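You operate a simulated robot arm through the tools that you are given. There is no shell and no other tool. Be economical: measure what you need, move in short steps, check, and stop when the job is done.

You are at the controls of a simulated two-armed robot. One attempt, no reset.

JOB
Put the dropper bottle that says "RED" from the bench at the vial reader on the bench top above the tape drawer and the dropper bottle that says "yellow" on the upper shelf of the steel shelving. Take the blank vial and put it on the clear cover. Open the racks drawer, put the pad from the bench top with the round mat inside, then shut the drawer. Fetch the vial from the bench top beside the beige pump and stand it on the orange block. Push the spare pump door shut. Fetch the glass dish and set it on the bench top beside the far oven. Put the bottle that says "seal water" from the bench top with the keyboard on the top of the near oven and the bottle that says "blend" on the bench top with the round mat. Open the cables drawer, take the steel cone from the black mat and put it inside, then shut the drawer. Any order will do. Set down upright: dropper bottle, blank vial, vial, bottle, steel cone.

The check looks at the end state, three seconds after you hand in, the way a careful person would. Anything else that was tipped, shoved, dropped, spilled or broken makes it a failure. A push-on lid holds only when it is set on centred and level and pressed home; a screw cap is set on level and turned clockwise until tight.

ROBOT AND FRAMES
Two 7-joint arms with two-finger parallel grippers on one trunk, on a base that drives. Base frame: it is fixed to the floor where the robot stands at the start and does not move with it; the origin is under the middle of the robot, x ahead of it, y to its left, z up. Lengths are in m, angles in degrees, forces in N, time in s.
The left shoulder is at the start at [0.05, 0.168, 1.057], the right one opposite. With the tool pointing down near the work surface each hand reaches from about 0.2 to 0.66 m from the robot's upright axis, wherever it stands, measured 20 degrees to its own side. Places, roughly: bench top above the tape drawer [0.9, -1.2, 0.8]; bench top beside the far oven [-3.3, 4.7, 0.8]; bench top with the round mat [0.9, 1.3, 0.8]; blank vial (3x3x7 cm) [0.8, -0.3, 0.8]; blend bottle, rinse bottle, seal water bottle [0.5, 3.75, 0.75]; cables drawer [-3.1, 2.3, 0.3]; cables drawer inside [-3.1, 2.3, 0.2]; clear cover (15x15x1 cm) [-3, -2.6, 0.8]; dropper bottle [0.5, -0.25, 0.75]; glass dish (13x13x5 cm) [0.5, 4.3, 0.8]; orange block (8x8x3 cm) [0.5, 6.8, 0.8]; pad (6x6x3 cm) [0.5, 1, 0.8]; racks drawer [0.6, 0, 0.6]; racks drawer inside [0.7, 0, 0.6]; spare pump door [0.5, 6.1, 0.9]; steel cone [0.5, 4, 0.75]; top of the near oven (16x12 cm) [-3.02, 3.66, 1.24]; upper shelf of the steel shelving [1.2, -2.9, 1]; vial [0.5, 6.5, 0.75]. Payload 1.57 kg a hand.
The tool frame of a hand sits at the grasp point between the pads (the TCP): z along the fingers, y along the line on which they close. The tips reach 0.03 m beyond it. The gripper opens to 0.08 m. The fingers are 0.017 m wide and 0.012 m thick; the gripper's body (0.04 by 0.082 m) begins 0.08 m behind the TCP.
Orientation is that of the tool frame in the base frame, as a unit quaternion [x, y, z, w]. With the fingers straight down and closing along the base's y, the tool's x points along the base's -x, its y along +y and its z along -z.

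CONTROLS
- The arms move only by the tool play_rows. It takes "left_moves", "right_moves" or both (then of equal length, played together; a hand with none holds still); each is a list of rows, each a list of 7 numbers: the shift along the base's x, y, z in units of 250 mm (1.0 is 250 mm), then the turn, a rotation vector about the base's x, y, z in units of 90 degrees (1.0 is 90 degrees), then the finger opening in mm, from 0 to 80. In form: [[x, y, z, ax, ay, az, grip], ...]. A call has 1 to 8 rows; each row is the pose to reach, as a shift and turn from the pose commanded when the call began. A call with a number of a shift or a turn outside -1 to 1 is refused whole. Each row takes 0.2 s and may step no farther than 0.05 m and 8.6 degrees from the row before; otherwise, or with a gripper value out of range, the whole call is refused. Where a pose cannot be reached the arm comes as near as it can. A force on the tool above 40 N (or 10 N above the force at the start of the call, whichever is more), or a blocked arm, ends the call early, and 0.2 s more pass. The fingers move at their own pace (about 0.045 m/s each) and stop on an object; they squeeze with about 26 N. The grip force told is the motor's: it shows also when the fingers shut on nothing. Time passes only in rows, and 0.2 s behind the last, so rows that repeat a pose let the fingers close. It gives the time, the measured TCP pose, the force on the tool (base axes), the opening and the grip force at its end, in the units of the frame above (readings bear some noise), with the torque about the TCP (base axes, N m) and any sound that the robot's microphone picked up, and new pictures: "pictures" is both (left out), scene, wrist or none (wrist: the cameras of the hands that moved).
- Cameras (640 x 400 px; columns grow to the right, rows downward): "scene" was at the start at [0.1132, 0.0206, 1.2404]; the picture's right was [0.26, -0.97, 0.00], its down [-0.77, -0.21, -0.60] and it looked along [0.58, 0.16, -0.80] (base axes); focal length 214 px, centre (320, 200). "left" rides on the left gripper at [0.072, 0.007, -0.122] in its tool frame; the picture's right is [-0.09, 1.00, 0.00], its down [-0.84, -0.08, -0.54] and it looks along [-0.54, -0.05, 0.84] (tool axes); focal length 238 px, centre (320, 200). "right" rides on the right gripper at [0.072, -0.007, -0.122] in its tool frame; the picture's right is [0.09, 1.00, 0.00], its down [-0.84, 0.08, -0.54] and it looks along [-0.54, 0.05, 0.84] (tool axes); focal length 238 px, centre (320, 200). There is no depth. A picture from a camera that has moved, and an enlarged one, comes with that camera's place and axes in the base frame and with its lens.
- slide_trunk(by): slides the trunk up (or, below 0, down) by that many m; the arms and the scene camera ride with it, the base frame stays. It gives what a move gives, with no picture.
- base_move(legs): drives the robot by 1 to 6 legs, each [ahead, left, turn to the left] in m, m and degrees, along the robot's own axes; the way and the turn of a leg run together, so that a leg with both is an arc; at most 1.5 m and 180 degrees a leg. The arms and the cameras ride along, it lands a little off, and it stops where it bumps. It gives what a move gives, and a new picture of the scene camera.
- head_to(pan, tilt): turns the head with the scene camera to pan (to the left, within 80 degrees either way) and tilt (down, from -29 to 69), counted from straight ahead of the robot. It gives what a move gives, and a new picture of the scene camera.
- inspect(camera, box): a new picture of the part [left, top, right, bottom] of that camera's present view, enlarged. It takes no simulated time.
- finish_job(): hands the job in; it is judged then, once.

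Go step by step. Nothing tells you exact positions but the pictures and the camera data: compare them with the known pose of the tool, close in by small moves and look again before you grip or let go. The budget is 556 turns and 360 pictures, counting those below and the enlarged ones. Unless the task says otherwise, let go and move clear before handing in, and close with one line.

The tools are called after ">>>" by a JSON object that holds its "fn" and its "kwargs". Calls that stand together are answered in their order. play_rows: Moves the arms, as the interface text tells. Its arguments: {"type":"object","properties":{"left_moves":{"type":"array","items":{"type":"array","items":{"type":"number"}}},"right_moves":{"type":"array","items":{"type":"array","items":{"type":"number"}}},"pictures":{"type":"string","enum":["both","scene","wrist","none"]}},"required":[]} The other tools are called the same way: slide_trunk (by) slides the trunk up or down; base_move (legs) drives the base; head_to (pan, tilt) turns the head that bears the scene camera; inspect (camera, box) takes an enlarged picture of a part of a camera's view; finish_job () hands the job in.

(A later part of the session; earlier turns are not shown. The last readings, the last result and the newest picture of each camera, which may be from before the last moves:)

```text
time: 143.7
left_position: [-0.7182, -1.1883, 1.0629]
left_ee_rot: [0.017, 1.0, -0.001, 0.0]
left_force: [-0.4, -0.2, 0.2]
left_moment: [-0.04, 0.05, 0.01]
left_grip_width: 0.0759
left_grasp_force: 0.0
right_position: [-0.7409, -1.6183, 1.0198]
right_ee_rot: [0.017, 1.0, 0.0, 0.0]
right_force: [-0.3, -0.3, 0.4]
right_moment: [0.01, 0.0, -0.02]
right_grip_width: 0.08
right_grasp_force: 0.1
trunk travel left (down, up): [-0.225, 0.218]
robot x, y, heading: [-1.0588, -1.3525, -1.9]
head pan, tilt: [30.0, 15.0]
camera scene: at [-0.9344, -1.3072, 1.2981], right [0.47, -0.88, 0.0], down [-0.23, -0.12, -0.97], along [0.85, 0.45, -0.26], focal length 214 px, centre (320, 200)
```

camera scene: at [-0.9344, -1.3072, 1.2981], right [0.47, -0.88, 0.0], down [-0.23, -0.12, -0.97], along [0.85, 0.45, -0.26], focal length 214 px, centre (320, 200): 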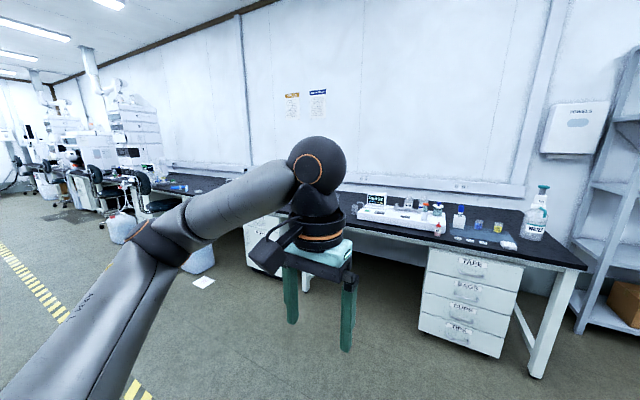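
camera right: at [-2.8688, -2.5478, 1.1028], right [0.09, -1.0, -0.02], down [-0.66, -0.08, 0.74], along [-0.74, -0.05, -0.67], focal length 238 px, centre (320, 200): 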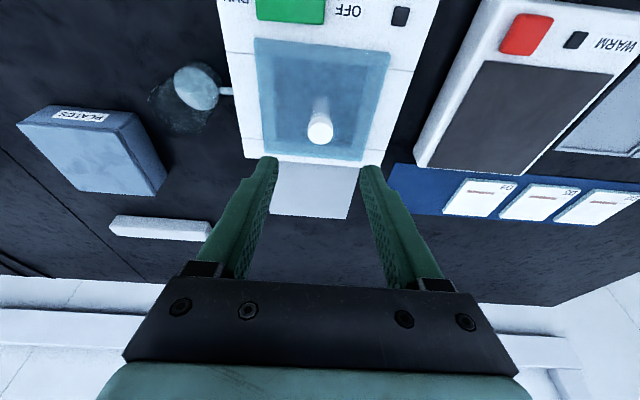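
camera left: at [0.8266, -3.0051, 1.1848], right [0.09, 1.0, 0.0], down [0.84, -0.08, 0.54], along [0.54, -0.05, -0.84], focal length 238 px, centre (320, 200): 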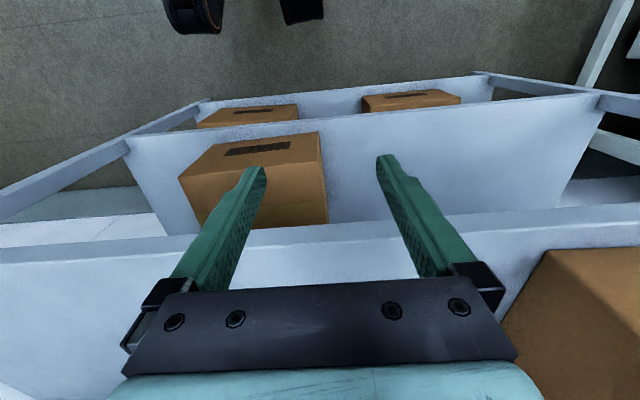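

>>> {"fn": "base_move", "kwargs": {"legs": [[0, 1.4, 2]]}}

>>> {"fn": "head_to", "kwargs": {"pan": 40, "tilt": 25}}

```text
time: 156.2
left_position: [-0.6973, 0.2307, 1.0623]
left_ee_rot: [0.003, 1.0, 0.0, 0.001]
left_force: [0.0, 0.3, 0.7]
left_moment: [0.01, 0.0, 0.01]
left_grip_width: 0.0763
left_grasp_force: 0.1
right_position: [-0.7063, -0.1994, 1.0199]
right_ee_rot: [0.002, 1.0, 0.0, 0.0]
right_force: [0.1, 0.6, 0.4]
right_moment: [-0.01, -0.03, -0.01]
right_grip_width: 0.08
right_grasp_force: 0.1
trunk travel left (down, up): [-0.225, 0.218]
robot x, y, heading: [-1.0321, 0.059, -0.5]
head pan, tilt: [30.0, 15.0]
camera scene: at [-0.9087, 0.1064, 1.2982], right [0.5, -0.87, 0.0], down [-0.22, -0.13, -0.97], along [0.84, 0.48, -0.26], focal length 214 px, centre (320, 200)
```

scene: 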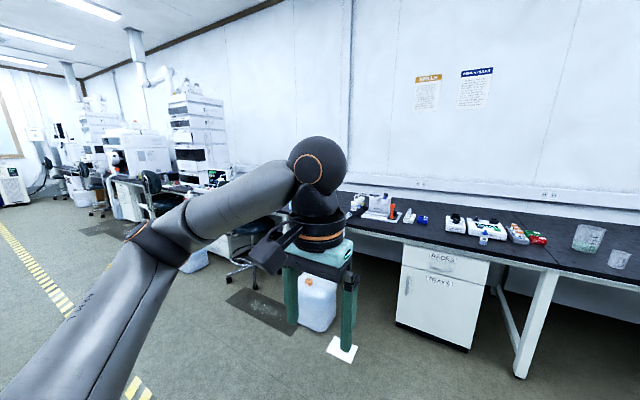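

```text
time: 157.0
left_position: [-0.6974, 0.2308, 1.0628]
left_ee_rot: [0.002, 1.0, 0.0, 0.0]
left_force: [0.1, -1.0, 0.1]
left_moment: [0.0, -0.02, 0.0]
left_grip_width: 0.076
left_grasp_force: 0.1
right_position: [-0.7072, -0.1978, 1.0185]
right_ee_rot: [0.003, 1.0, -0.001, 0.0]
right_force: [-0.1, 0.1, -0.6]
right_moment: [0.0, 0.0, 0.0]
right_grip_width: 0.0801
right_grasp_force: 0.2
trunk travel left (down, up): [-0.225, 0.218]
robot x, y, heading: [-1.0294, 0.0561, -0.3]
head pan, tilt: [40.0, 25.0]
camera scene: at [-0.9189, 0.1189, 1.282], right [0.64, -0.77, 0.0], down [-0.32, -0.27, -0.91], along [0.7, 0.58, -0.42], focal length 214 px, centre (320, 200)
```

scene: 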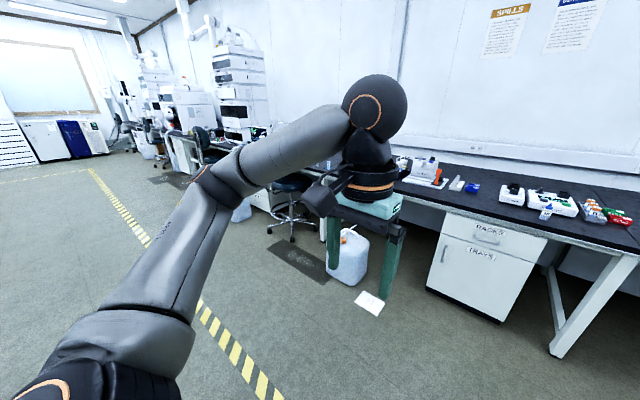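

The carboy stands at about (0.25,0.75) and a chair near (0.28,1.5); the pad is between them. I approach to x≈-0.5 and look.

>>> {"fn": "base_move", "kwargs": {"legs": [[0.5, 0.95, 0]]}}

>>> {"fn": "head_to", "kwargs": {"pan": 0, "tilt": 35}}

```text
time: 165.7
left_position: [-0.1878, 1.1776, 1.062]
left_ee_rot: [0.009, 1.0, 0.0, 0.0]
left_force: [-1.0, 0.5, -1.0]
left_moment: [-0.03, 0.05, 0.01]
left_grip_width: 0.076
left_grasp_force: 0.0
right_position: [-0.2023, 0.7477, 1.0201]
right_ee_rot: [0.008, 1.0, 0.0, 0.001]
right_force: [0.9, 0.7, -0.9]
right_moment: [0.04, 0.02, 0.0]
right_grip_width: 0.0798
right_grasp_force: 0.1
trunk travel left (down, up): [-0.225, 0.218]
robot x, y, heading: [-0.5235, 1.0092, -1.0]
head pan, tilt: [40.0, 25.0]
camera scene: at [-0.4111, 1.0685, 1.2819], right [0.63, -0.78, 0.0], down [-0.33, -0.27, -0.91], along [0.7, 0.57, -0.42], focal length 214 px, centre (320, 200)
```

scene: 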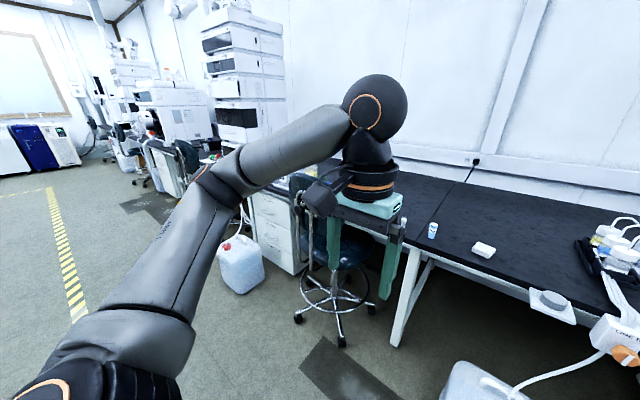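

```text
time: 166.8
left_position: [-0.1876, 1.1774, 1.0623]
left_ee_rot: [0.009, 1.0, 0.0, 0.0]
left_force: [0.2, 0.3, 0.1]
left_moment: [0.01, -0.03, 0.01]
left_grip_width: 0.076
left_grasp_force: 0.1
right_position: [-0.2021, 0.7489, 1.0193]
right_ee_rot: [0.01, 1.0, 0.001, 0.0]
right_force: [-0.6, -0.5, -0.5]
right_moment: [-0.03, 0.03, -0.02]
right_grip_width: 0.0801
right_grasp_force: 0.0
trunk travel left (down, up): [-0.225, 0.218]
robot x, y, heading: [-0.5232, 1.0092, -0.9]
head pan, tilt: [0.0, 35.0]
camera scene: at [-0.3947, 1.009, 1.2662], right [-0.02, -1.0, 0.0], down [-0.57, 0.01, -0.82], along [0.82, -0.01, -0.57], focal length 214 px, centre (320, 200)
```

scene: 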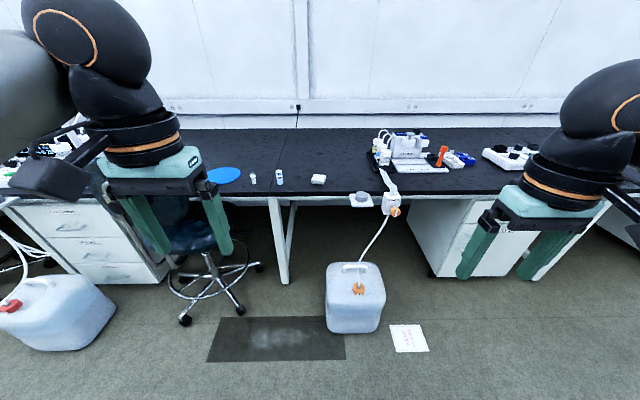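

The pad is at (0.485,1.01). Standing at (-0.12,1.17) clears both the carboy and the chair.

>>> {"fn": "base_move", "kwargs": {"legs": [[0, 0.16, 1], [0.4, 0, 0]]}}

>>> {"fn": "play_rows", "kwargs": {"right_moves": [[0.17, 0.05, 0, 0, 0, 0, 80], [0.34, 0.1, 0, 0, 0, 0, 80], [0.51, 0.15, 0, 0, 0, 0, 80], [0.68, 0.2, 0, 0, 0, 0, 80], [0.85, 0.25, 0, 0, 0, 0, 80], [1.0, 0.3, -0.1, 0, 0, 0, 80]], "pictures": "both"}}

```text
time: 170.9
left_position: [0.2104, 1.3487, 1.061]
left_ee_rot: [-0.005, 1.0, 0.0, 0.0]
left_force: [-0.7, -0.4, 0.7]
left_moment: [0.0, 0.0, 0.01]
left_grip_width: 0.0757
left_grasp_force: 0.0
right_position: [0.2065, 0.9194, 1.0174]
right_ee_rot: [-0.005, 1.0, -0.001, 0.001]
right_force: [1.2, 0.5, -0.6]
right_moment: [-0.02, 0.0, 0.01]
right_grip_width: 0.0801
right_grasp_force: 0.0
trunk travel left (down, up): [-0.225, 0.218]
robot x, y, heading: [-0.1209, 1.1703, 0.3]
head pan, tilt: [0.0, 35.0]
camera scene: at [0.0078, 1.1747, 1.2661], right [0.01, -1.0, 0.0], down [-0.57, -0.01, -0.82], along [0.82, 0.01, -0.57], focal length 214 px, centre (320, 200)
```

scene: 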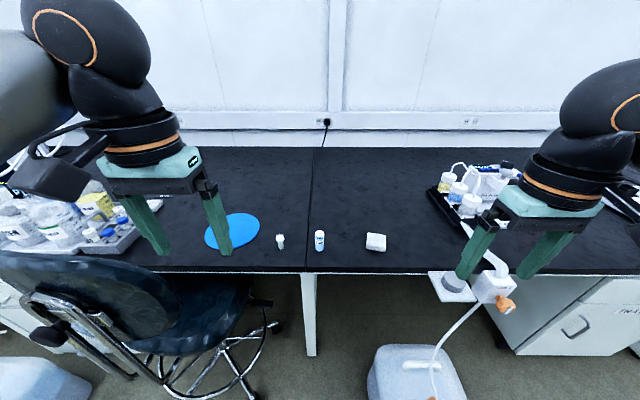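

```text
time: 172.3
left_position: [0.2107, 1.3492, 1.0636]
left_ee_rot: [-0.005, 1.0, 0.0, 0.0]
left_force: [-0.3, 0.0, 0.5]
left_moment: [0.0, 0.0, -0.05]
left_grip_width: 0.076
left_grasp_force: 0.2
right_position: [0.4574, 0.9946, 0.9932]
right_ee_rot: [-0.006, 1.0, -0.001, 0.0]
right_force: [1.1, -0.6, 0.1]
right_moment: [0.01, -0.02, -0.02]
right_grip_width: 0.08
right_grasp_force: 0.0
trunk travel left (down, up): [-0.225, 0.218]
robot x, y, heading: [-0.1214, 1.1701, 0.6]
head pan, tilt: [0.0, 35.0]
camera scene: at [0.0079, 1.175, 1.2661], right [0.01, -1.0, 0.0], down [-0.57, -0.01, -0.82], along [0.82, 0.01, -0.57], focal length 214 px, centre (320, 200)
camera right: at [0.386, 0.9867, 1.1153], right [-0.1, 0.99, 0.0], down [0.84, 0.09, 0.54], along [0.54, 0.05, -0.84], focal length 238 px, centre (320, 200)
```

scene: 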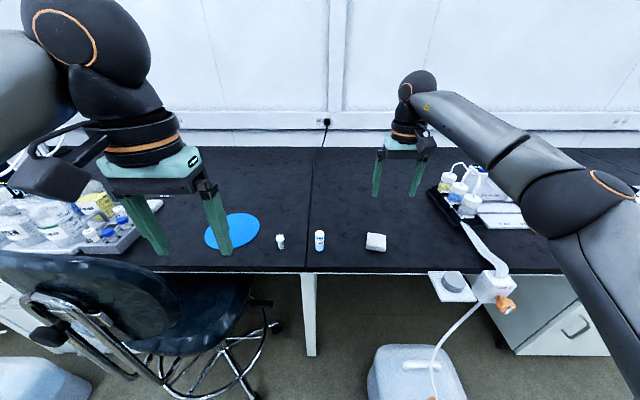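
right: 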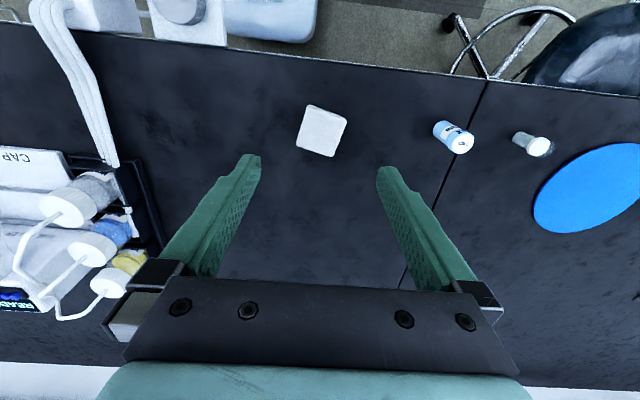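

The pad is at (0.484,0.997), turned about 18°. I centre, yaw the hand -18° and look lower.

>>> {"fn": "play_rows", "kwargs": {"right_moves": [[0.05, 0.01, -0.1, 0, 0, -0.07, 80], [0.106, 0.01, -0.25, 0, 0, -0.14, 80], [0.106, 0.01, -0.4, 0, 0, -0.2, 80]], "pictures": "wrist"}}

```text
time: 173.1
left_position: [0.2095, 1.3485, 1.0621]
left_ee_rot: [-0.004, 1.0, 0.0, 0.001]
left_force: [0.2, -0.8, 0.5]
left_moment: [-0.03, 0.01, -0.02]
left_grip_width: 0.0758
left_grasp_force: 0.0
right_position: [0.4821, 0.9958, 0.8926]
right_ee_rot: [0.153, 0.988, 0.0, 0.0]
right_force: [0.0, 0.1, 0.4]
right_moment: [-0.01, 0.0, 0.03]
right_grip_width: 0.08
right_grasp_force: 0.1
trunk travel left (down, up): [-0.225, 0.218]
robot x, y, heading: [-0.1203, 1.1717, 0.4]
head pan, tilt: [0.0, 35.0]
camera right: at [0.4116, 1.0099, 1.0136], right [0.21, 0.98, 0.0], down [0.82, -0.18, 0.54], along [0.53, -0.11, -0.84], focal length 238 px, centre (320, 200)
```

right: 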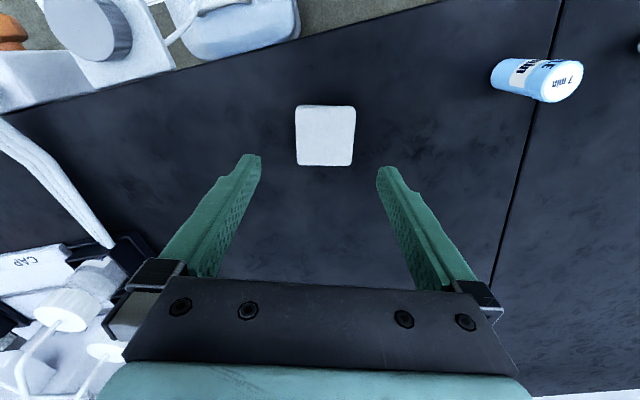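

>>> {"fn": "play_rows", "kwargs": {"right_moves": [[0.006, 0.018, -0.15, 0, 0, 0, 80], [0.006, 0.018, -0.3, 0, 0, 0, 80], [0.006, 0.018, -0.41, 0, 0, 0, 80]], "pictures": "wrist"}}

```text
time: 173.9
left_position: [0.2095, 1.3491, 1.062]
left_ee_rot: [-0.004, 1.0, 0.0, 0.0]
left_force: [0.9, -0.6, -0.7]
left_moment: [0.03, -0.01, -0.01]
left_grip_width: 0.0761
left_grasp_force: 0.1
right_position: [0.4827, 1.0005, 0.7894]
right_ee_rot: [0.153, 0.988, 0.001, 0.001]
right_force: [0.4, -1.2, -0.6]
right_moment: [-0.02, 0.05, 0.0]
right_grip_width: 0.0799
right_grasp_force: 0.0
trunk travel left (down, up): [-0.225, 0.218]
robot x, y, heading: [-0.1203, 1.1739, 0.6]
head pan, tilt: [0.0, 35.0]
camera right: at [0.4133, 1.0156, 0.9115], right [0.21, 0.98, 0.0], down [0.82, -0.18, 0.54], along [0.53, -0.11, -0.84], focal length 238 px, centre (320, 200)
```

right: 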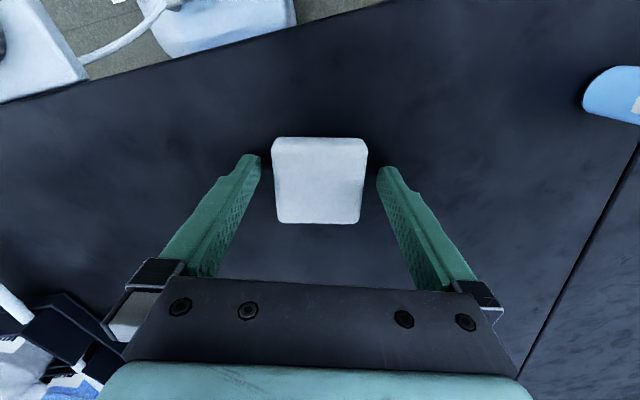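

Well placed; I close and lift.

>>> {"fn": "play_rows", "kwargs": {"right_moves": [[0, 0, 0, 0, 0, 0, 30], [0, 0, 0, 0, 0, 0, 30], [0, 0, 0, 0, 0, 0, 30], [0, 0, 0.15, 0, 0, 0, 30], [0, 0, 0.33, 0, 0, 0, 30], [0, 0, 0.51, 0, 0, 0, 30], [0, 0, 0.69, 0, 0, 0, 30], [-0.1, 0, 0.84, 0, 0, 0.06, 30]], "pictures": "wrist"}}

```text
time: 175.7
left_position: [0.2098, 1.3488, 1.0617]
left_ee_rot: [-0.004, 1.0, 0.0, 0.0]
left_force: [0.6, -0.6, -0.5]
left_moment: [-0.03, 0.01, 0.02]
left_grip_width: 0.0759
left_grasp_force: 0.0
right_position: [0.4604, 1.0006, 1.0012]
right_ee_rot: [0.106, 0.994, -0.001, 0.001]
right_force: [-0.8, -0.1, -0.6]
right_moment: [-0.02, -0.01, 0.0]
right_grip_width: 0.0596
right_grasp_force: 25.8
trunk travel left (down, up): [-0.225, 0.218]
robot x, y, heading: [-0.1212, 1.1757, 0.2]
head pan, tilt: [0.0, 35.0]
camera right: at [0.3893, 1.0092, 1.1232], right [0.12, 0.99, 0.0], down [0.83, -0.1, 0.54], along [0.54, -0.06, -0.84], focal length 238 px, centre (320, 200)
```

right: 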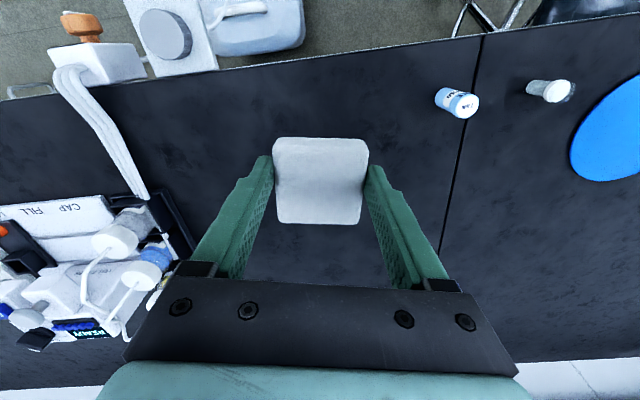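

Pad held. I back off and drive to the racks drawer.

>>> {"fn": "base_move", "kwargs": {"legs": [[-0.45, 0, 0], [0, -1.1, 0]]}}

>>> {"fn": "head_to", "kwargs": {"pan": 0, "tilt": 38}}

>>> {"fn": "inspect", "kwargs": {"camera": "scene", "box": [220, 150, 440, 350]}}

```text
time: 187.8
left_position: [-0.2185, 0.2694, 1.0627]
left_ee_rot: [-0.016, 1.0, -0.001, 0.0]
left_force: [0.6, 0.2, -0.5]
left_moment: [-0.03, 0.01, -0.02]
left_grip_width: 0.076
left_grasp_force: 0.0
right_position: [0.0402, -0.0721, 0.9996]
right_ee_rot: [0.094, 0.996, 0.001, 0.0]
right_force: [-0.4, 0.0, -0.8]
right_moment: [-0.02, 0.02, 0.01]
right_grip_width: 0.0583
right_grasp_force: 26.1
trunk travel left (down, up): [-0.225, 0.218]
robot x, y, heading: [-0.5472, 0.0859, 1.8]
head pan, tilt: [0.0, 35.0]
camera scene: at [-0.4169, 0.0902, 1.2662], right [0.03, -1.0, 0.0], down [-0.57, -0.02, -0.82], along [0.82, 0.03, -0.57], focal length 214 px, centre (320, 200)
```

scene: 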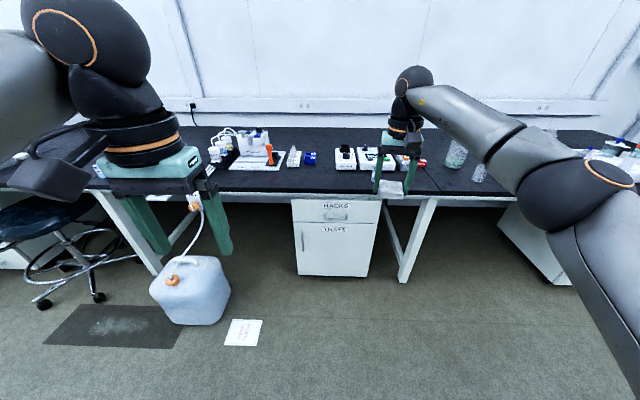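

```text
time: 188.4
left_position: [-0.219, 0.2701, 1.0629]
left_ee_rot: [-0.017, 1.0, 0.001, 0.0]
left_force: [0.5, 0.3, -0.2]
left_moment: [0.06, -0.03, 0.02]
left_grip_width: 0.0761
left_grasp_force: 0.1
right_position: [0.0412, -0.0714, 1.0012]
right_ee_rot: [0.093, 0.996, 0.0, 0.0]
right_force: [-0.3, -0.1, 0.1]
right_moment: [-0.03, 0.0, -0.02]
right_grip_width: 0.0587
right_grasp_force: 25.8
trunk travel left (down, up): [-0.225, 0.218]
robot x, y, heading: [-0.5477, 0.0887, 2.2]
head pan, tilt: [0.0, 38.0]
camera scene: at [-0.4187, 0.0902, 1.2616], right [0.03, -1.0, 0.0], down [-0.62, -0.02, -0.79], along [0.79, 0.03, -0.62], focal length 214 px, centre (320, 200)
```

scene: 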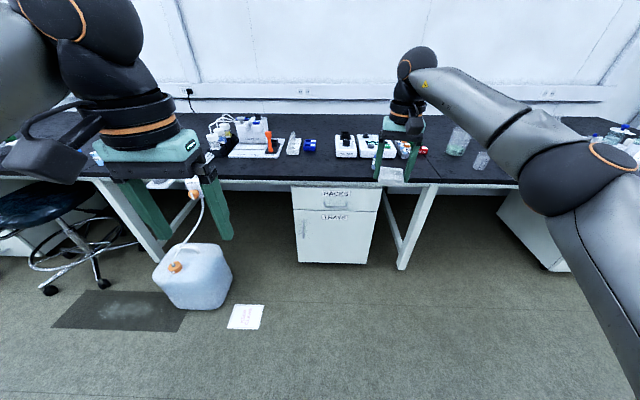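

```text
2.00 times, centred on (330, 250) of scene
camera zoom: at [-0.4187, 0.0902, 1.2616], right [0.03, -1.0, 0.0], down [-0.62, -0.02, -0.79], along [0.79, 0.03, -0.62], focal length 429 px, centre (300, 100)
```

zoom: 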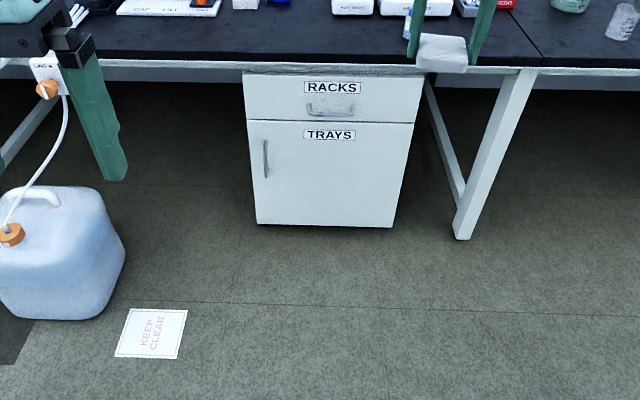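

I see the RACKS drawer: handle about (0.43,0.05,0.565), cabinet front x≈0.46. I align the base, lower the trunk, and turn the left hand to point forward with fingers closing vertically.

>>> {"fn": "base_move", "kwargs": {"legs": [[0, -0.2, -2]]}}

>>> {"fn": "play_rows", "kwargs": {"left_moves": [[0, 0, 0, 0.055, -0.055, -0.055, 60], [0, 0, 0, 0.11, -0.11, -0.11, 60], [0, 0, 0, 0.165, -0.165, -0.165, 60], [0, 0, 0, 0.22, -0.22, -0.22, 60], [0, 0, 0, 0.275, -0.275, -0.275, 60], [0, 0, 0, 0.33, -0.33, -0.33, 60], [0, 0, 0, 0.385, -0.385, -0.385, 60]], "right_moves": [[-0.12, -0.03, 0, 0, 0, 0, 30], [-0.24, -0.06, 0, 0, 0, 0, 30], [-0.36, -0.09, 0, 0, 0, 0, 30], [-0.48, -0.12, 0, 0, 0, 0, 30], [-0.6, -0.15, 0, 0, 0, 0, 30], [-0.7, -0.18, 0, 0, 0, 0, 30], [-0.8, -0.2, 0, 0, 0, 0, 30]], "pictures": "none"}}

>>> {"fn": "play_rows", "kwargs": {"left_moves": [[0, 0, 0, 0.055, -0.055, -0.055, 60], [0, 0, 0, 0.11, -0.11, -0.11, 60], [0, 0, 0, 0.165, -0.165, -0.165, 60], [0, 0, 0, 0.22, -0.22, -0.22, 60], [0, 0, 0, 0.275, -0.275, -0.275, 60], [0, 0, 0, 0.33, -0.33, -0.33, 60], [0, 0, 0, 0.385, -0.385, -0.385, 60]], "pictures": "wrist"}}

```text
time: 190.8
left_position: [-0.2092, 0.0584, 1.0627]
left_ee_rot: [-0.001, 1.0, 0.001, 0.0]
left_force: [0.6, 0.7, 0.6]
left_moment: [-0.02, 0.0, 0.0]
left_grip_width: 0.0758
left_grasp_force: 0.1
right_position: [0.0368, -0.2909, 1.0002]
right_ee_rot: [0.109, 0.994, 0.0, 0.0]
right_force: [-0.3, -1.1, -0.2]
right_moment: [0.02, 0.01, 0.0]
right_grip_width: 0.0586
right_grasp_force: 25.6
trunk travel left (down, up): [-0.225, 0.218]
robot x, y, heading: [-0.5431, -0.1142, -0.1]
head pan, tilt: [0.0, 38.0]
camera scene: at [-0.4153, -0.114, 1.2616], right [0.0, -1.0, 0.0], down [-0.62, 0.0, -0.79], along [0.79, 0.0, -0.62], focal length 214 px, centre (320, 200)
```

scene: 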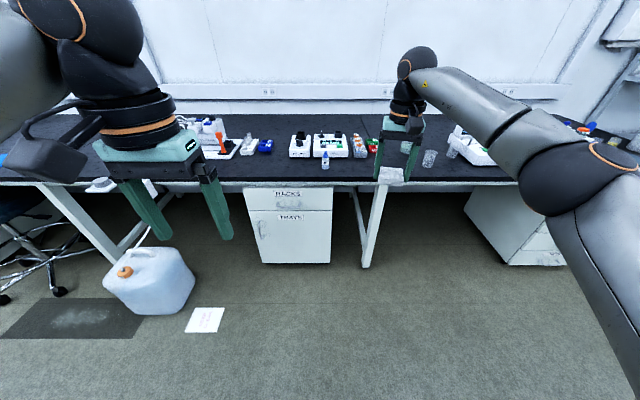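

```text
time: 192.4
left_position: [-0.209, 0.0586, 1.0638]
left_ee_rot: [0.29, 0.865, 0.289, 0.29]
left_force: [-0.8, -0.9, 0.1]
left_moment: [-0.02, -0.04, 0.03]
left_grip_width: 0.06
left_grasp_force: 0.0
right_position: [-0.1627, -0.3425, 1.0005]
right_ee_rot: [0.11, 0.994, 0.0, 0.0]
right_force: [0.3, 0.3, -0.3]
right_moment: [0.01, 0.02, 0.0]
right_grip_width: 0.0587
right_grasp_force: 25.6
trunk travel left (down, up): [-0.225, 0.218]
robot x, y, heading: [-0.5432, -0.1161, 0.0]
head pan, tilt: [0.0, 38.0]
```

```text
time: 194.0
left_position: [-0.1337, -0.0391, 1.09]
left_ee_rot: [0.5, 0.499, 0.502, 0.5]
left_force: [-0.3, -1.2, 0.3]
left_moment: [0.01, 0.02, -0.01]
left_grip_width: 0.0603
left_grasp_force: 0.2
left hand out of reach, approached as far as the arm can: row 2, 3, 4, 5, 6, 7
right_position: [-0.1626, -0.3413, 1.0001]
right_ee_rot: [0.11, 0.994, 0.0, 0.0]
right_force: [0.2, 0.3, -0.4]
right_moment: [-0.02, -0.02, -0.02]
right_grip_width: 0.0585
right_grasp_force: 26.3
trunk travel left (down, up): [-0.225, 0.218]
robot x, y, heading: [-0.5438, -0.1141, 0.0]
head pan, tilt: [0.0, 38.0]
camera left: at [-0.2551, 0.0328, 1.0961], right [0.0, -0.09, 1.0], down [-0.54, -0.84, -0.08], along [0.84, -0.54, -0.05], focal length 238 px, centre (320, 200)
```

left: 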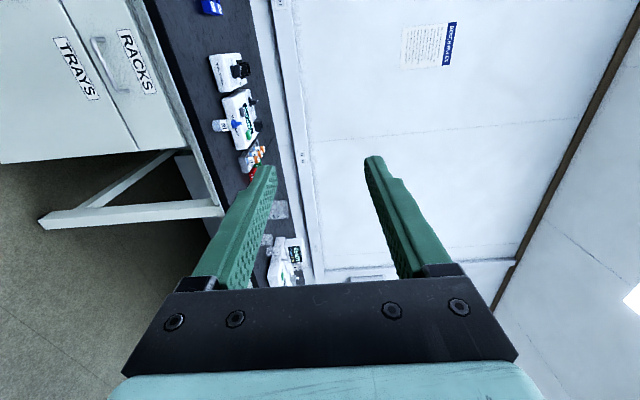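

Orientation reached. Now trunk down and base forward.

>>> {"fn": "slide_trunk", "kwargs": {"by": -0.2}}

>>> {"fn": "base_move", "kwargs": {"legs": [[0.28, 0, 0]]}}

>>> {"fn": "play_rows", "kwargs": {"left_moves": [[0.0, 0.04, -0.18, 0, 0, 0, 60], [0.02, 0.08, -0.36, 0, 0, 0, 60], [0.04, 0.12, -0.54, 0, 0, 0, 60], [0.06, 0.16, -0.72, 0, 0, 0, 60], [0.1, 0.2, -0.9, 0, 0, 0, 60]], "pictures": "both"}}

```text
time: 196.2
left_position: [-0.1343, -0.0382, 0.8894]
left_ee_rot: [0.499, 0.5, 0.501, 0.499]
left_force: [-0.5, 1.1, -0.9]
left_moment: [-0.04, 0.02, -0.01]
left_grip_width: 0.0598
left_grasp_force: 0.0
right_position: [-0.1628, -0.3419, 0.7992]
right_ee_rot: [0.109, 0.994, 0.0, 0.0]
right_force: [-0.4, 0.3, -0.3]
right_moment: [0.0, -0.01, -0.01]
right_grip_width: 0.0588
right_grasp_force: 26.4
trunk travel left (down, up): [-0.025, 0.418]
robot x, y, heading: [-0.5443, -0.1115, 0.1]
head pan, tilt: [0.0, 38.0]
```

```text
time: 198.2
left_position: [0.1482, -0.0404, 0.8908]
left_ee_rot: [0.5, 0.5, 0.5, 0.5]
left_force: [0.0, -0.8, -0.7]
left_moment: [0.03, 0.01, -0.01]
left_grip_width: 0.0598
left_grasp_force: 0.2
right_position: [0.1188, -0.3429, 0.8008]
right_ee_rot: [0.112, 0.994, 0.0, 0.0]
right_force: [0.3, 0.7, 0.0]
right_moment: [-0.03, 0.01, 0.01]
right_grip_width: 0.0587
right_grasp_force: 25.9
trunk travel left (down, up): [-0.025, 0.418]
robot x, y, heading: [-0.2619, -0.1155, -0.3]
head pan, tilt: [0.0, 38.0]
camera scene: at [-0.1336, -0.1146, 1.0616], right [0.0, -1.0, 0.0], down [-0.62, 0.0, -0.79], along [0.79, 0.0, -0.62], focal length 214 px, centre (320, 200)
```

scene: 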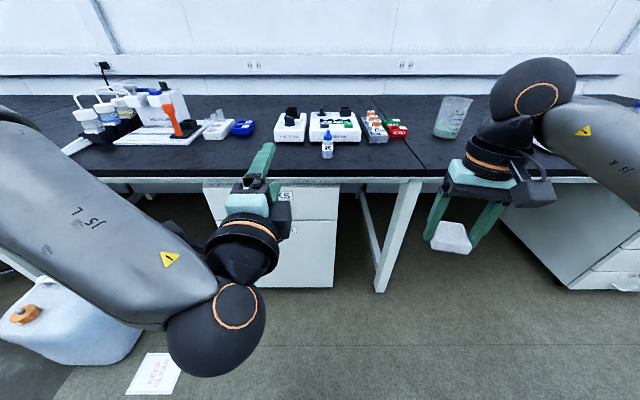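

```text
time: 199.4
left_position: [0.174, 0.0101, 0.6657]
left_ee_rot: [0.499, 0.5, 0.501, 0.5]
left_force: [-1.0, 0.1, -1.5]
left_moment: [0.02, -0.15, -0.04]
left_grip_width: 0.0602
left_grasp_force: 0.1
left hand out of reach, approached as far as the arm can: row 1, 2, 4
right_position: [0.1181, -0.3411, 0.7995]
right_ee_rot: [0.111, 0.994, -0.001, 0.0]
right_force: [0.2, 0.9, -0.3]
right_moment: [-0.08, 0.0, 0.0]
right_grip_width: 0.0586
right_grasp_force: 26.2
trunk travel left (down, up): [-0.025, 0.418]
robot x, y, heading: [-0.2629, -0.1152, 0.1]
head pan, tilt: [0.0, 38.0]
camera scene: at [-0.1332, -0.1126, 1.0613], right [0.0, -1.0, 0.0], down [-0.62, 0.0, -0.79], along [0.79, 0.0, -0.62], focal length 214 px, centre (320, 200)
camera left: at [0.0531, 0.0828, 0.672], right [0.0, -0.09, 1.0], down [-0.54, -0.84, -0.08], along [0.84, -0.54, -0.05], focal length 238 px, centre (320, 200)
```

scene: 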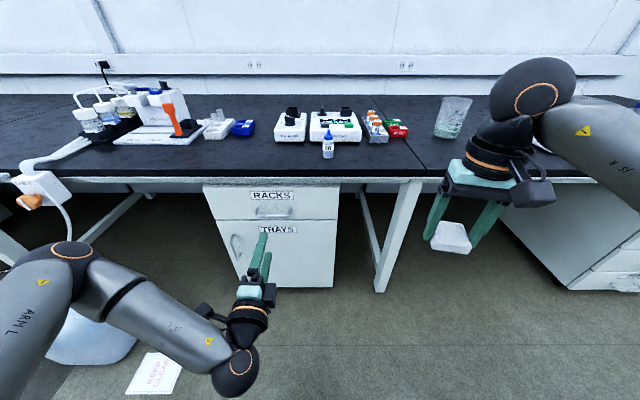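
left: 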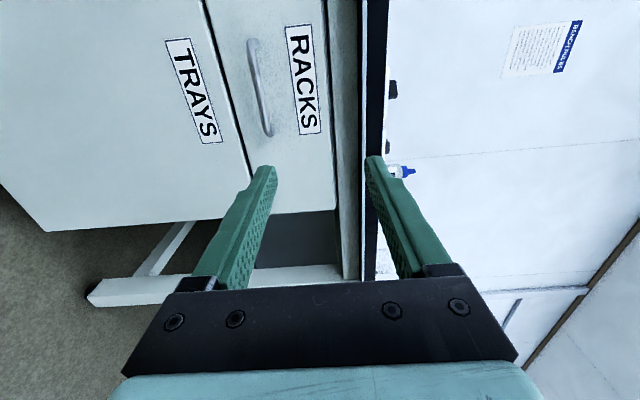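

The handle bar is at z≈0.58, y from -0.02 to 0.10. I approach it.

>>> {"fn": "play_rows", "kwargs": {"left_moves": [[0.12, 0.03, -0.12, 0, 0, 0, 60], [0.28, 0.06, -0.22, 0, 0, 0, 60], [0.44, 0.09, -0.3, 0, 0, 0, 60], [0.6, 0.11, -0.34, 0, 0, 0, 60], [0.74, 0.11, -0.34, 0, 0, 0, 60]], "pictures": "wrist"}}

```text
time: 200.6
left_position: [0.3592, 0.04, 0.5794]
left_ee_rot: [0.501, 0.5, 0.5, 0.499]
left_force: [0.0, 0.3, 0.1]
left_moment: [0.01, 0.0, -0.02]
left_grip_width: 0.06
left_grasp_force: 0.0
right_position: [0.1198, -0.3439, 0.7997]
right_ee_rot: [0.111, 0.994, 0.0, 0.0]
right_force: [-0.5, 0.3, -0.2]
right_moment: [0.0, -0.01, 0.01]
right_grip_width: 0.0589
right_grasp_force: 26.1
trunk travel left (down, up): [-0.025, 0.418]
robot x, y, heading: [-0.2598, -0.1153, -0.3]
head pan, tilt: [0.0, 38.0]
camera left: at [0.2378, 0.1116, 0.5871], right [0.0, -0.09, 1.0], down [-0.54, -0.84, -0.08], along [0.84, -0.54, -0.05], focal length 238 px, centre (320, 200)
```

left: 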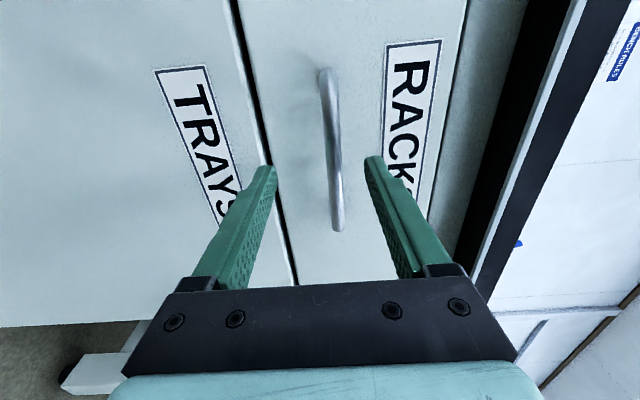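

>>> {"fn": "play_rows", "kwargs": {"left_moves": [[0.05, 0, 0.04, 0, 0, 0, 60], [0.11, 0, 0.04, 0, 0, 0, 60]], "pictures": "wrist"}}

>>> {"fn": "inspect", "kwargs": {"camera": "scene", "box": [200, 160, 360, 300]}}

```text
time: 201.2
left_position: [0.3859, 0.0387, 0.5881]
left_ee_rot: [0.5, 0.5, 0.5, 0.5]
left_force: [-1.4, -0.5, 0.8]
left_moment: [0.02, 0.0, 0.02]
left_grip_width: 0.0601
left_grasp_force: 0.0
right_position: [0.1198, -0.3436, 0.7994]
right_ee_rot: [0.112, 0.994, -0.001, 0.001]
right_force: [-0.1, 0.1, 0.1]
right_moment: [0.0, -0.03, 0.02]
right_grip_width: 0.0587
right_grasp_force: 26.8
trunk travel left (down, up): [-0.025, 0.418]
robot x, y, heading: [-0.2654, -0.1145, -0.3]
head pan, tilt: [0.0, 38.0]
camera left: at [0.2642, 0.1109, 0.596], right [0.0, -0.09, 1.0], down [-0.54, -0.84, -0.08], along [0.84, -0.54, -0.05], focal length 238 px, centre (320, 200)
```

left: 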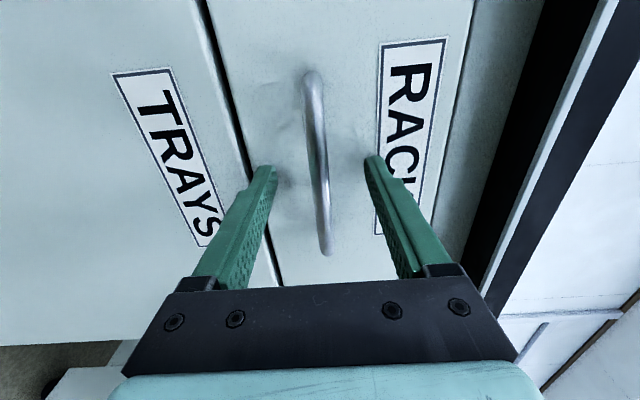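

```text
2.86 times, centred on (280, 230) of scene
camera zoom: at [-0.1335, -0.1146, 1.0616], right [0.0, -1.0, 0.0], down [-0.62, 0.0, -0.79], along [0.79, 0.0, -0.62], focal length 613 px, centre (434, 114)
```

zoom: 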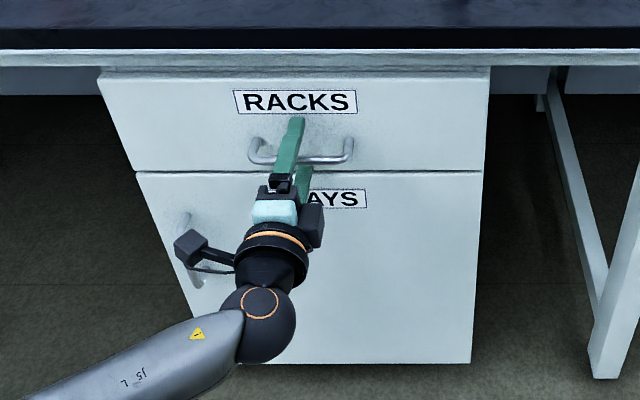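

The bar is between the fingers; I advance 1 cm and close.

>>> {"fn": "play_rows", "kwargs": {"left_moves": [[0.04, 0, 0, 0, 0, 0, 60], [0.04, 0, 0, 0, 0, 0, 0], [0.04, 0, 0, 0, 0, 0, 0], [0.04, 0, 0, 0, 0, 0, 0], [0.04, 0, 0, 0, 0, 0, 0], [0.04, 0, 0, 0, 0, 0, 0]], "pictures": "wrist"}}

```text
time: 201.7
left_position: [0.3903, 0.0363, 0.5884]
left_ee_rot: [0.5, 0.499, 0.5, 0.501]
left_force: [-1.5, -0.1, 2.0]
left_moment: [0.04, 0.26, 0.1]
left_grip_width: 0.0396
left_grasp_force: 3.4
right_position: [0.1176, -0.3423, 0.8014]
right_ee_rot: [0.11, 0.994, 0.0, 0.001]
right_force: [-0.5, -0.3, 0.7]
right_moment: [0.02, -0.03, -0.01]
right_grip_width: 0.0586
right_grasp_force: 26.2
trunk travel left (down, up): [-0.025, 0.418]
robot x, y, heading: [-0.2614, -0.1152, -0.3]
head pan, tilt: [0.0, 38.0]
stopped in row 2 (left hand): the force on the tool passed its limit at 44 N (the readings are from after the stop); the commanded pose is now the measured one
camera left: at [0.2693, 0.11, 0.5953], right [0.0, -0.09, 1.0], down [-0.54, -0.84, -0.08], along [0.84, -0.54, -0.05], focal length 238 px, centre (320, 200)
```

left: 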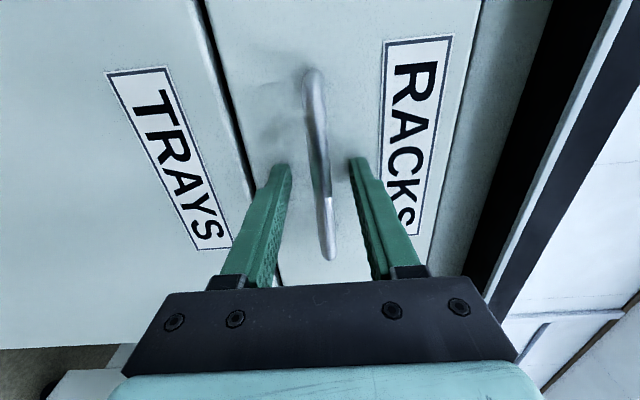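

Tips met the drawer face; back 5 mm and close.

>>> {"fn": "play_rows", "kwargs": {"left_moves": [[-0.02, 0, 0, 0, 0, 0, 40], [-0.02, 0, 0, 0, 0, 0, 0], [-0.02, 0, 0, 0, 0, 0, 0], [-0.02, 0, 0, 0, 0, 0, 0], [-0.02, 0, 0, 0, 0, 0, 0]], "pictures": "wrist"}}

```text
time: 202.9
left_position: [0.3864, 0.0383, 0.5902]
left_ee_rot: [0.5, 0.499, 0.5, 0.5]
left_force: [1.1, 0.9, 12.5]
left_moment: [-0.16, -0.01, -0.16]
left_grip_width: 0.0107
left_grasp_force: 28.6
right_position: [0.1177, -0.3411, 0.8003]
right_ee_rot: [0.111, 0.994, 0.0, 0.001]
right_force: [-0.1, 0.0, 0.0]
right_moment: [0.0, 0.01, 0.0]
right_grip_width: 0.0584
right_grasp_force: 26.1
trunk travel left (down, up): [-0.025, 0.418]
robot x, y, heading: [-0.2657, -0.1139, 0.1]
head pan, tilt: [0.0, 38.0]
camera left: at [0.2654, 0.1108, 0.5968], right [0.0, -0.09, 1.0], down [-0.54, -0.84, -0.08], along [0.84, -0.54, -0.05], focal length 238 px, centre (320, 200)
```

left: 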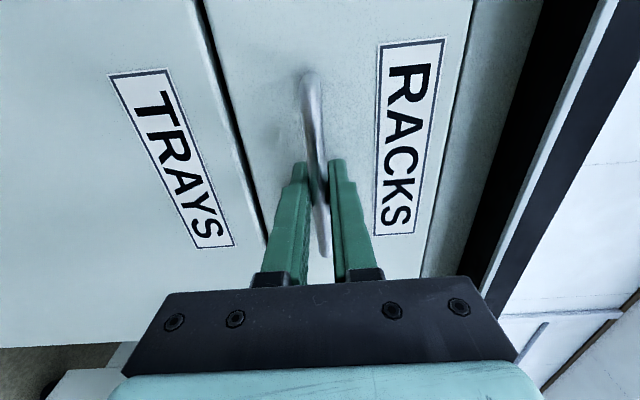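

Bar gripped. I pull the drawer open by driving back.

>>> {"fn": "base_move", "kwargs": {"legs": [[-0.27, 0, 0]]}}

```text
time: 204.8
left_position: [0.1125, 0.0389, 0.5906]
left_ee_rot: [0.501, 0.499, 0.501, 0.499]
left_force: [-0.2, 0.8, 20.0]
left_moment: [-0.18, 0.04, 0.37]
left_grip_width: 0.0107
left_grasp_force: 28.5
right_position: [-0.1563, -0.3427, 0.8012]
right_ee_rot: [0.11, 0.994, 0.0, 0.001]
right_force: [-0.3, 0.1, -0.6]
right_moment: [-0.03, 0.01, 0.0]
right_grip_width: 0.0587
right_grasp_force: 26.1
trunk travel left (down, up): [-0.025, 0.418]
robot x, y, heading: [-0.5354, -0.1158, -0.4]
head pan, tilt: [0.0, 38.0]
camera scene: at [-0.41, -0.1142, 1.0619], right [0.0, -1.0, 0.0], down [-0.61, 0.0, -0.79], along [0.79, 0.0, -0.61], focal length 214 px, centre (320, 200)
```

scene: 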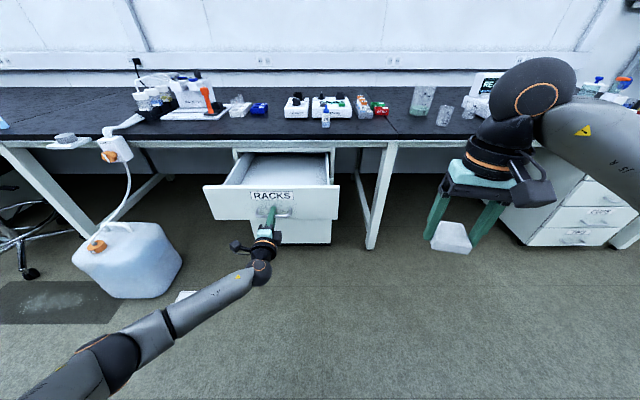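

The drawer is open about 0.27 m and empty in view. I release the handle and lift the left hand away.

>>> {"fn": "play_rows", "kwargs": {"left_moves": [[0, 0, 0, 0, 0, 0, 40], [0, 0, 0, 0, 0, 0, 60], [-0.15, 0, 0, 0, 0, 0, 60], [-0.3, 0, 0, 0, 0, 0, 60], [-0.4, 0, 0.1, 0, 0, 0, 60], [-0.4, 0.05, 0.28, 0, 0, 0, 60], [-0.4, 0.1, 0.46, 0, 0, 0, 60], [-0.4, 0.1, 0.64, 0, 0, 0, 60]], "pictures": "scene"}}

```text
time: 206.6
left_position: [0.0129, 0.0654, 0.7473]
left_ee_rot: [0.502, 0.499, 0.499, 0.5]
left_force: [-0.7, -0.1, -0.7]
left_moment: [0.01, -0.02, 0.0]
left_grip_width: 0.06
left_grasp_force: 0.1
right_position: [-0.1557, -0.3422, 0.8004]
right_ee_rot: [0.111, 0.994, 0.0, 0.0]
right_force: [0.3, -0.6, -0.3]
right_moment: [-0.04, 0.02, 0.0]
right_grip_width: 0.0585
right_grasp_force: 26.0
trunk travel left (down, up): [-0.025, 0.418]
robot x, y, heading: [-0.5363, -0.1147, -0.0]
head pan, tilt: [0.0, 38.0]
camera scene: at [-0.4085, -0.1139, 1.0616], right [0.0, -1.0, 0.0], down [-0.62, 0.0, -0.79], along [0.79, 0.0, -0.62], focal length 214 px, centre (320, 200)
```

scene: 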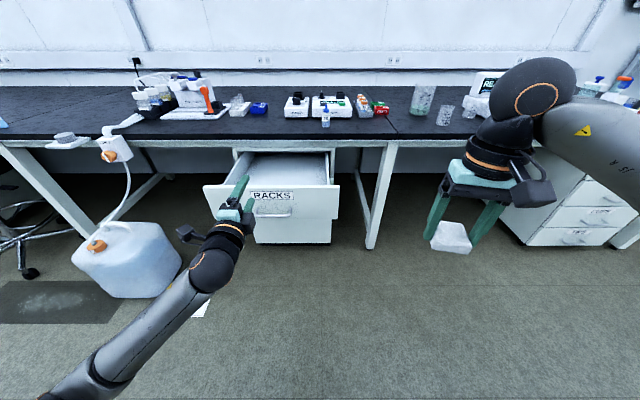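

>>> {"fn": "play_rows", "kwargs": {"left_moves": [[-0.1, 0.05, 0.15, 0, 0, 0, 60], [-0.2, 0.1, 0.3, 0, 0, 0, 60], [-0.2, 0.2, 0.45, 0, 0, 0, 60], [-0.2, 0.3, 0.6, 0, 0, 0, 60]], "pictures": "none"}}

>>> {"fn": "base_move", "kwargs": {"legs": [[0.25, 0.15, 0]]}}

```text
time: 207.6
left_position: [-0.0361, 0.1369, 0.8979]
left_ee_rot: [0.502, 0.499, 0.5, 0.5]
left_force: [0.3, -0.3, -0.7]
left_moment: [0.01, -0.02, 0.0]
left_grip_width: 0.0602
left_grasp_force: 0.0
right_position: [-0.1553, -0.3417, 0.7995]
right_ee_rot: [0.111, 0.994, 0.0, 0.0]
right_force: [0.2, -0.6, -0.1]
right_moment: [0.0, 0.03, 0.01]
right_grip_width: 0.0586
right_grasp_force: 25.9
trunk travel left (down, up): [-0.025, 0.418]
robot x, y, heading: [-0.5377, -0.1163, -0.2]
head pan, tilt: [0.0, 38.0]
```

```text
time: 209.6
left_position: [0.2128, 0.2842, 0.8974]
left_ee_rot: [0.501, 0.499, 0.5, 0.5]
left_force: [-0.1, -0.3, -0.2]
left_moment: [-0.03, 0.03, -0.03]
left_grip_width: 0.0598
left_grasp_force: 0.1
right_position: [0.0937, -0.1939, 0.7995]
right_ee_rot: [0.111, 0.994, 0.0, 0.0]
right_force: [0.1, -0.3, -0.1]
right_moment: [-0.02, 0.02, 0.0]
right_grip_width: 0.0587
right_grasp_force: 26.0
trunk travel left (down, up): [-0.025, 0.418]
robot x, y, heading: [-0.2854, 0.0314, -0.3]
head pan, tilt: [0.0, 38.0]
camera scene: at [-0.158, 0.0346, 1.0616], right [0.0, -1.0, 0.0], down [-0.62, 0.0, -0.79], along [0.79, 0.0, -0.62], focal length 214 px, centre (320, 200)
```

scene: 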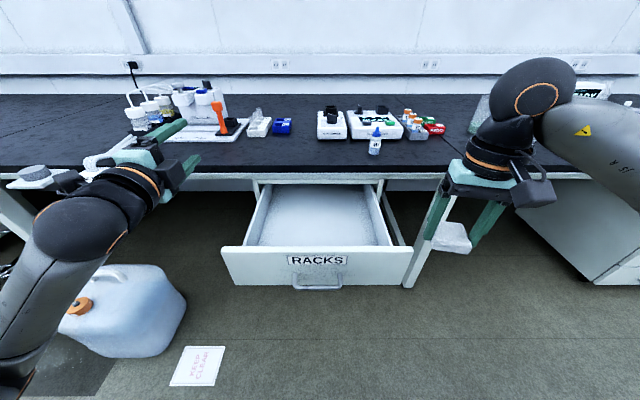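

>>> {"fn": "play_rows", "kwargs": {"right_moves": [[0.12, 0.12, 0, 0, 0, 0, 30], [0.24, 0.24, 0, 0, 0, 0, 30], [0.36, 0.37, 0, 0, 0, 0, 30], [0.48, 0.5, 0, 0, 0, 0, 30], [0.6, 0.62, 0, 0, 0, 0, 30], [0.72, 0.73, 0, 0, 0, 0, 30], [0.72, 0.73, -0.15, 0, 0, 0, 30]], "pictures": "both"}}

```text
time: 211.2
left_position: [0.2124, 0.2845, 0.8977]
left_ee_rot: [0.501, 0.499, 0.5, 0.5]
left_force: [0.2, 0.5, -0.1]
left_moment: [0.03, 0.0, -0.03]
left_grip_width: 0.0602
left_grasp_force: 0.0
right_position: [0.2732, -0.0104, 0.7634]
right_ee_rot: [0.11, 0.994, 0.0, 0.001]
right_force: [-0.7, 0.2, 0.3]
right_moment: [0.01, 0.0, 0.0]
right_grip_width: 0.0586
right_grasp_force: 25.7
trunk travel left (down, up): [-0.025, 0.418]
robot x, y, heading: [-0.284, 0.0288, -0.2]
head pan, tilt: [0.0, 38.0]
camera scene: at [-0.1581, 0.0348, 1.0617], right [0.0, -1.0, 0.0], down [-0.62, 0.0, -0.79], along [0.79, 0.0, -0.62], focal length 214 px, centre (320, 200)
camera right: at [0.203, -0.0021, 0.8855], right [0.13, 0.99, 0.0], down [0.83, -0.11, 0.54], along [0.54, -0.07, -0.84], focal length 238 px, centre (320, 200)
```

scene: 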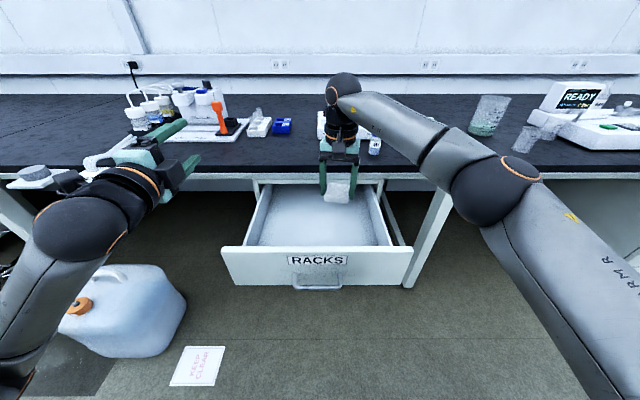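
right: 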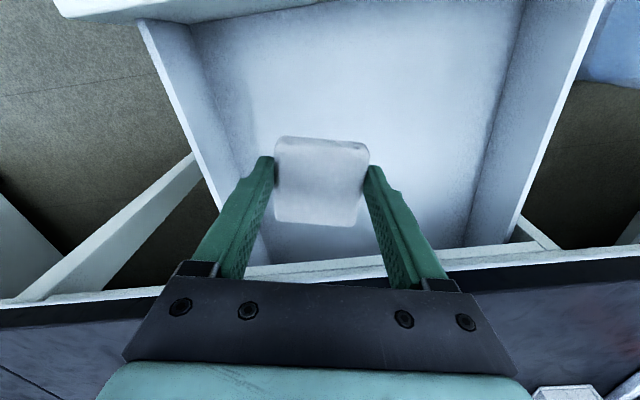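

>>> {"fn": "play_rows", "kwargs": {"right_moves": [[-0.04, 0.02, -0.18, 0, 0, 0, 30], [-0.06, 0.04, -0.36, 0, 0, 0, 30], [-0.06, 0.04, -0.54, 0, 0, 0, 30], [-0.06, 0.04, -0.7, 0, 0, 0, 30]], "pictures": "both"}}

```text
time: 212.2
left_position: [0.2132, 0.285, 0.8985]
left_ee_rot: [0.501, 0.498, 0.501, 0.5]
left_force: [0.1, -0.1, 0.1]
left_moment: [-0.03, 0.01, -0.02]
left_grip_width: 0.0597
left_grasp_force: 0.1
right_position: [0.2612, -0.0005, 0.5917]
right_ee_rot: [0.112, 0.994, 0.001, 0.003]
right_force: [0.6, -1.9, 15.5]
right_moment: [-0.19, 0.29, -0.03]
right_grip_width: 0.0587
right_grasp_force: 26.1
trunk travel left (down, up): [-0.025, 0.418]
robot x, y, heading: [-0.2895, 0.0322, 0.2]
head pan, tilt: [0.0, 38.0]
camera scene: at [-0.1589, 0.0347, 1.0622], right [0.0, -1.0, 0.0], down [-0.61, 0.0, -0.79], along [0.79, 0.0, -0.61], focal length 214 px, centre (320, 200)
camera right: at [0.1893, 0.0084, 0.7135], right [0.13, 0.99, 0.0], down [0.83, -0.11, 0.55], along [0.54, -0.07, -0.84], focal length 238 px, centre (320, 200)
```

scene: 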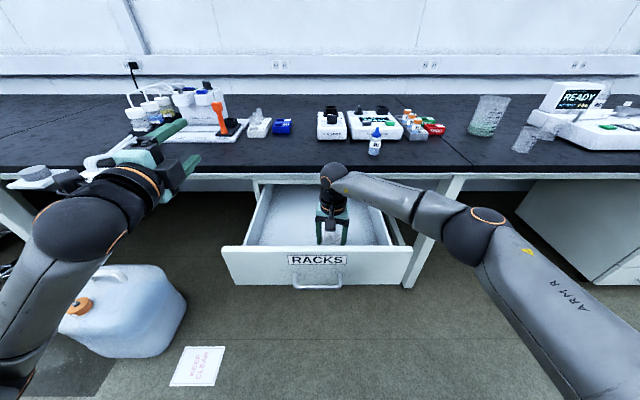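
right: 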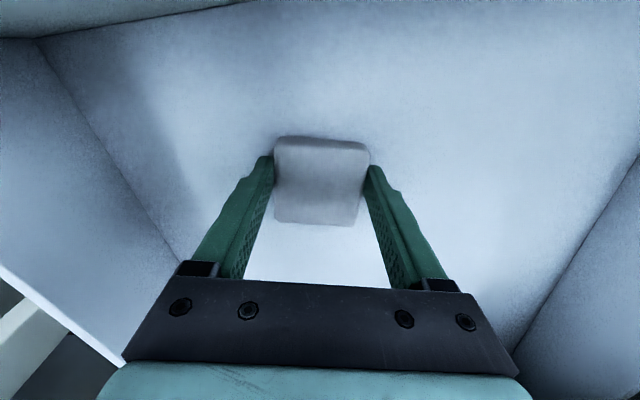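

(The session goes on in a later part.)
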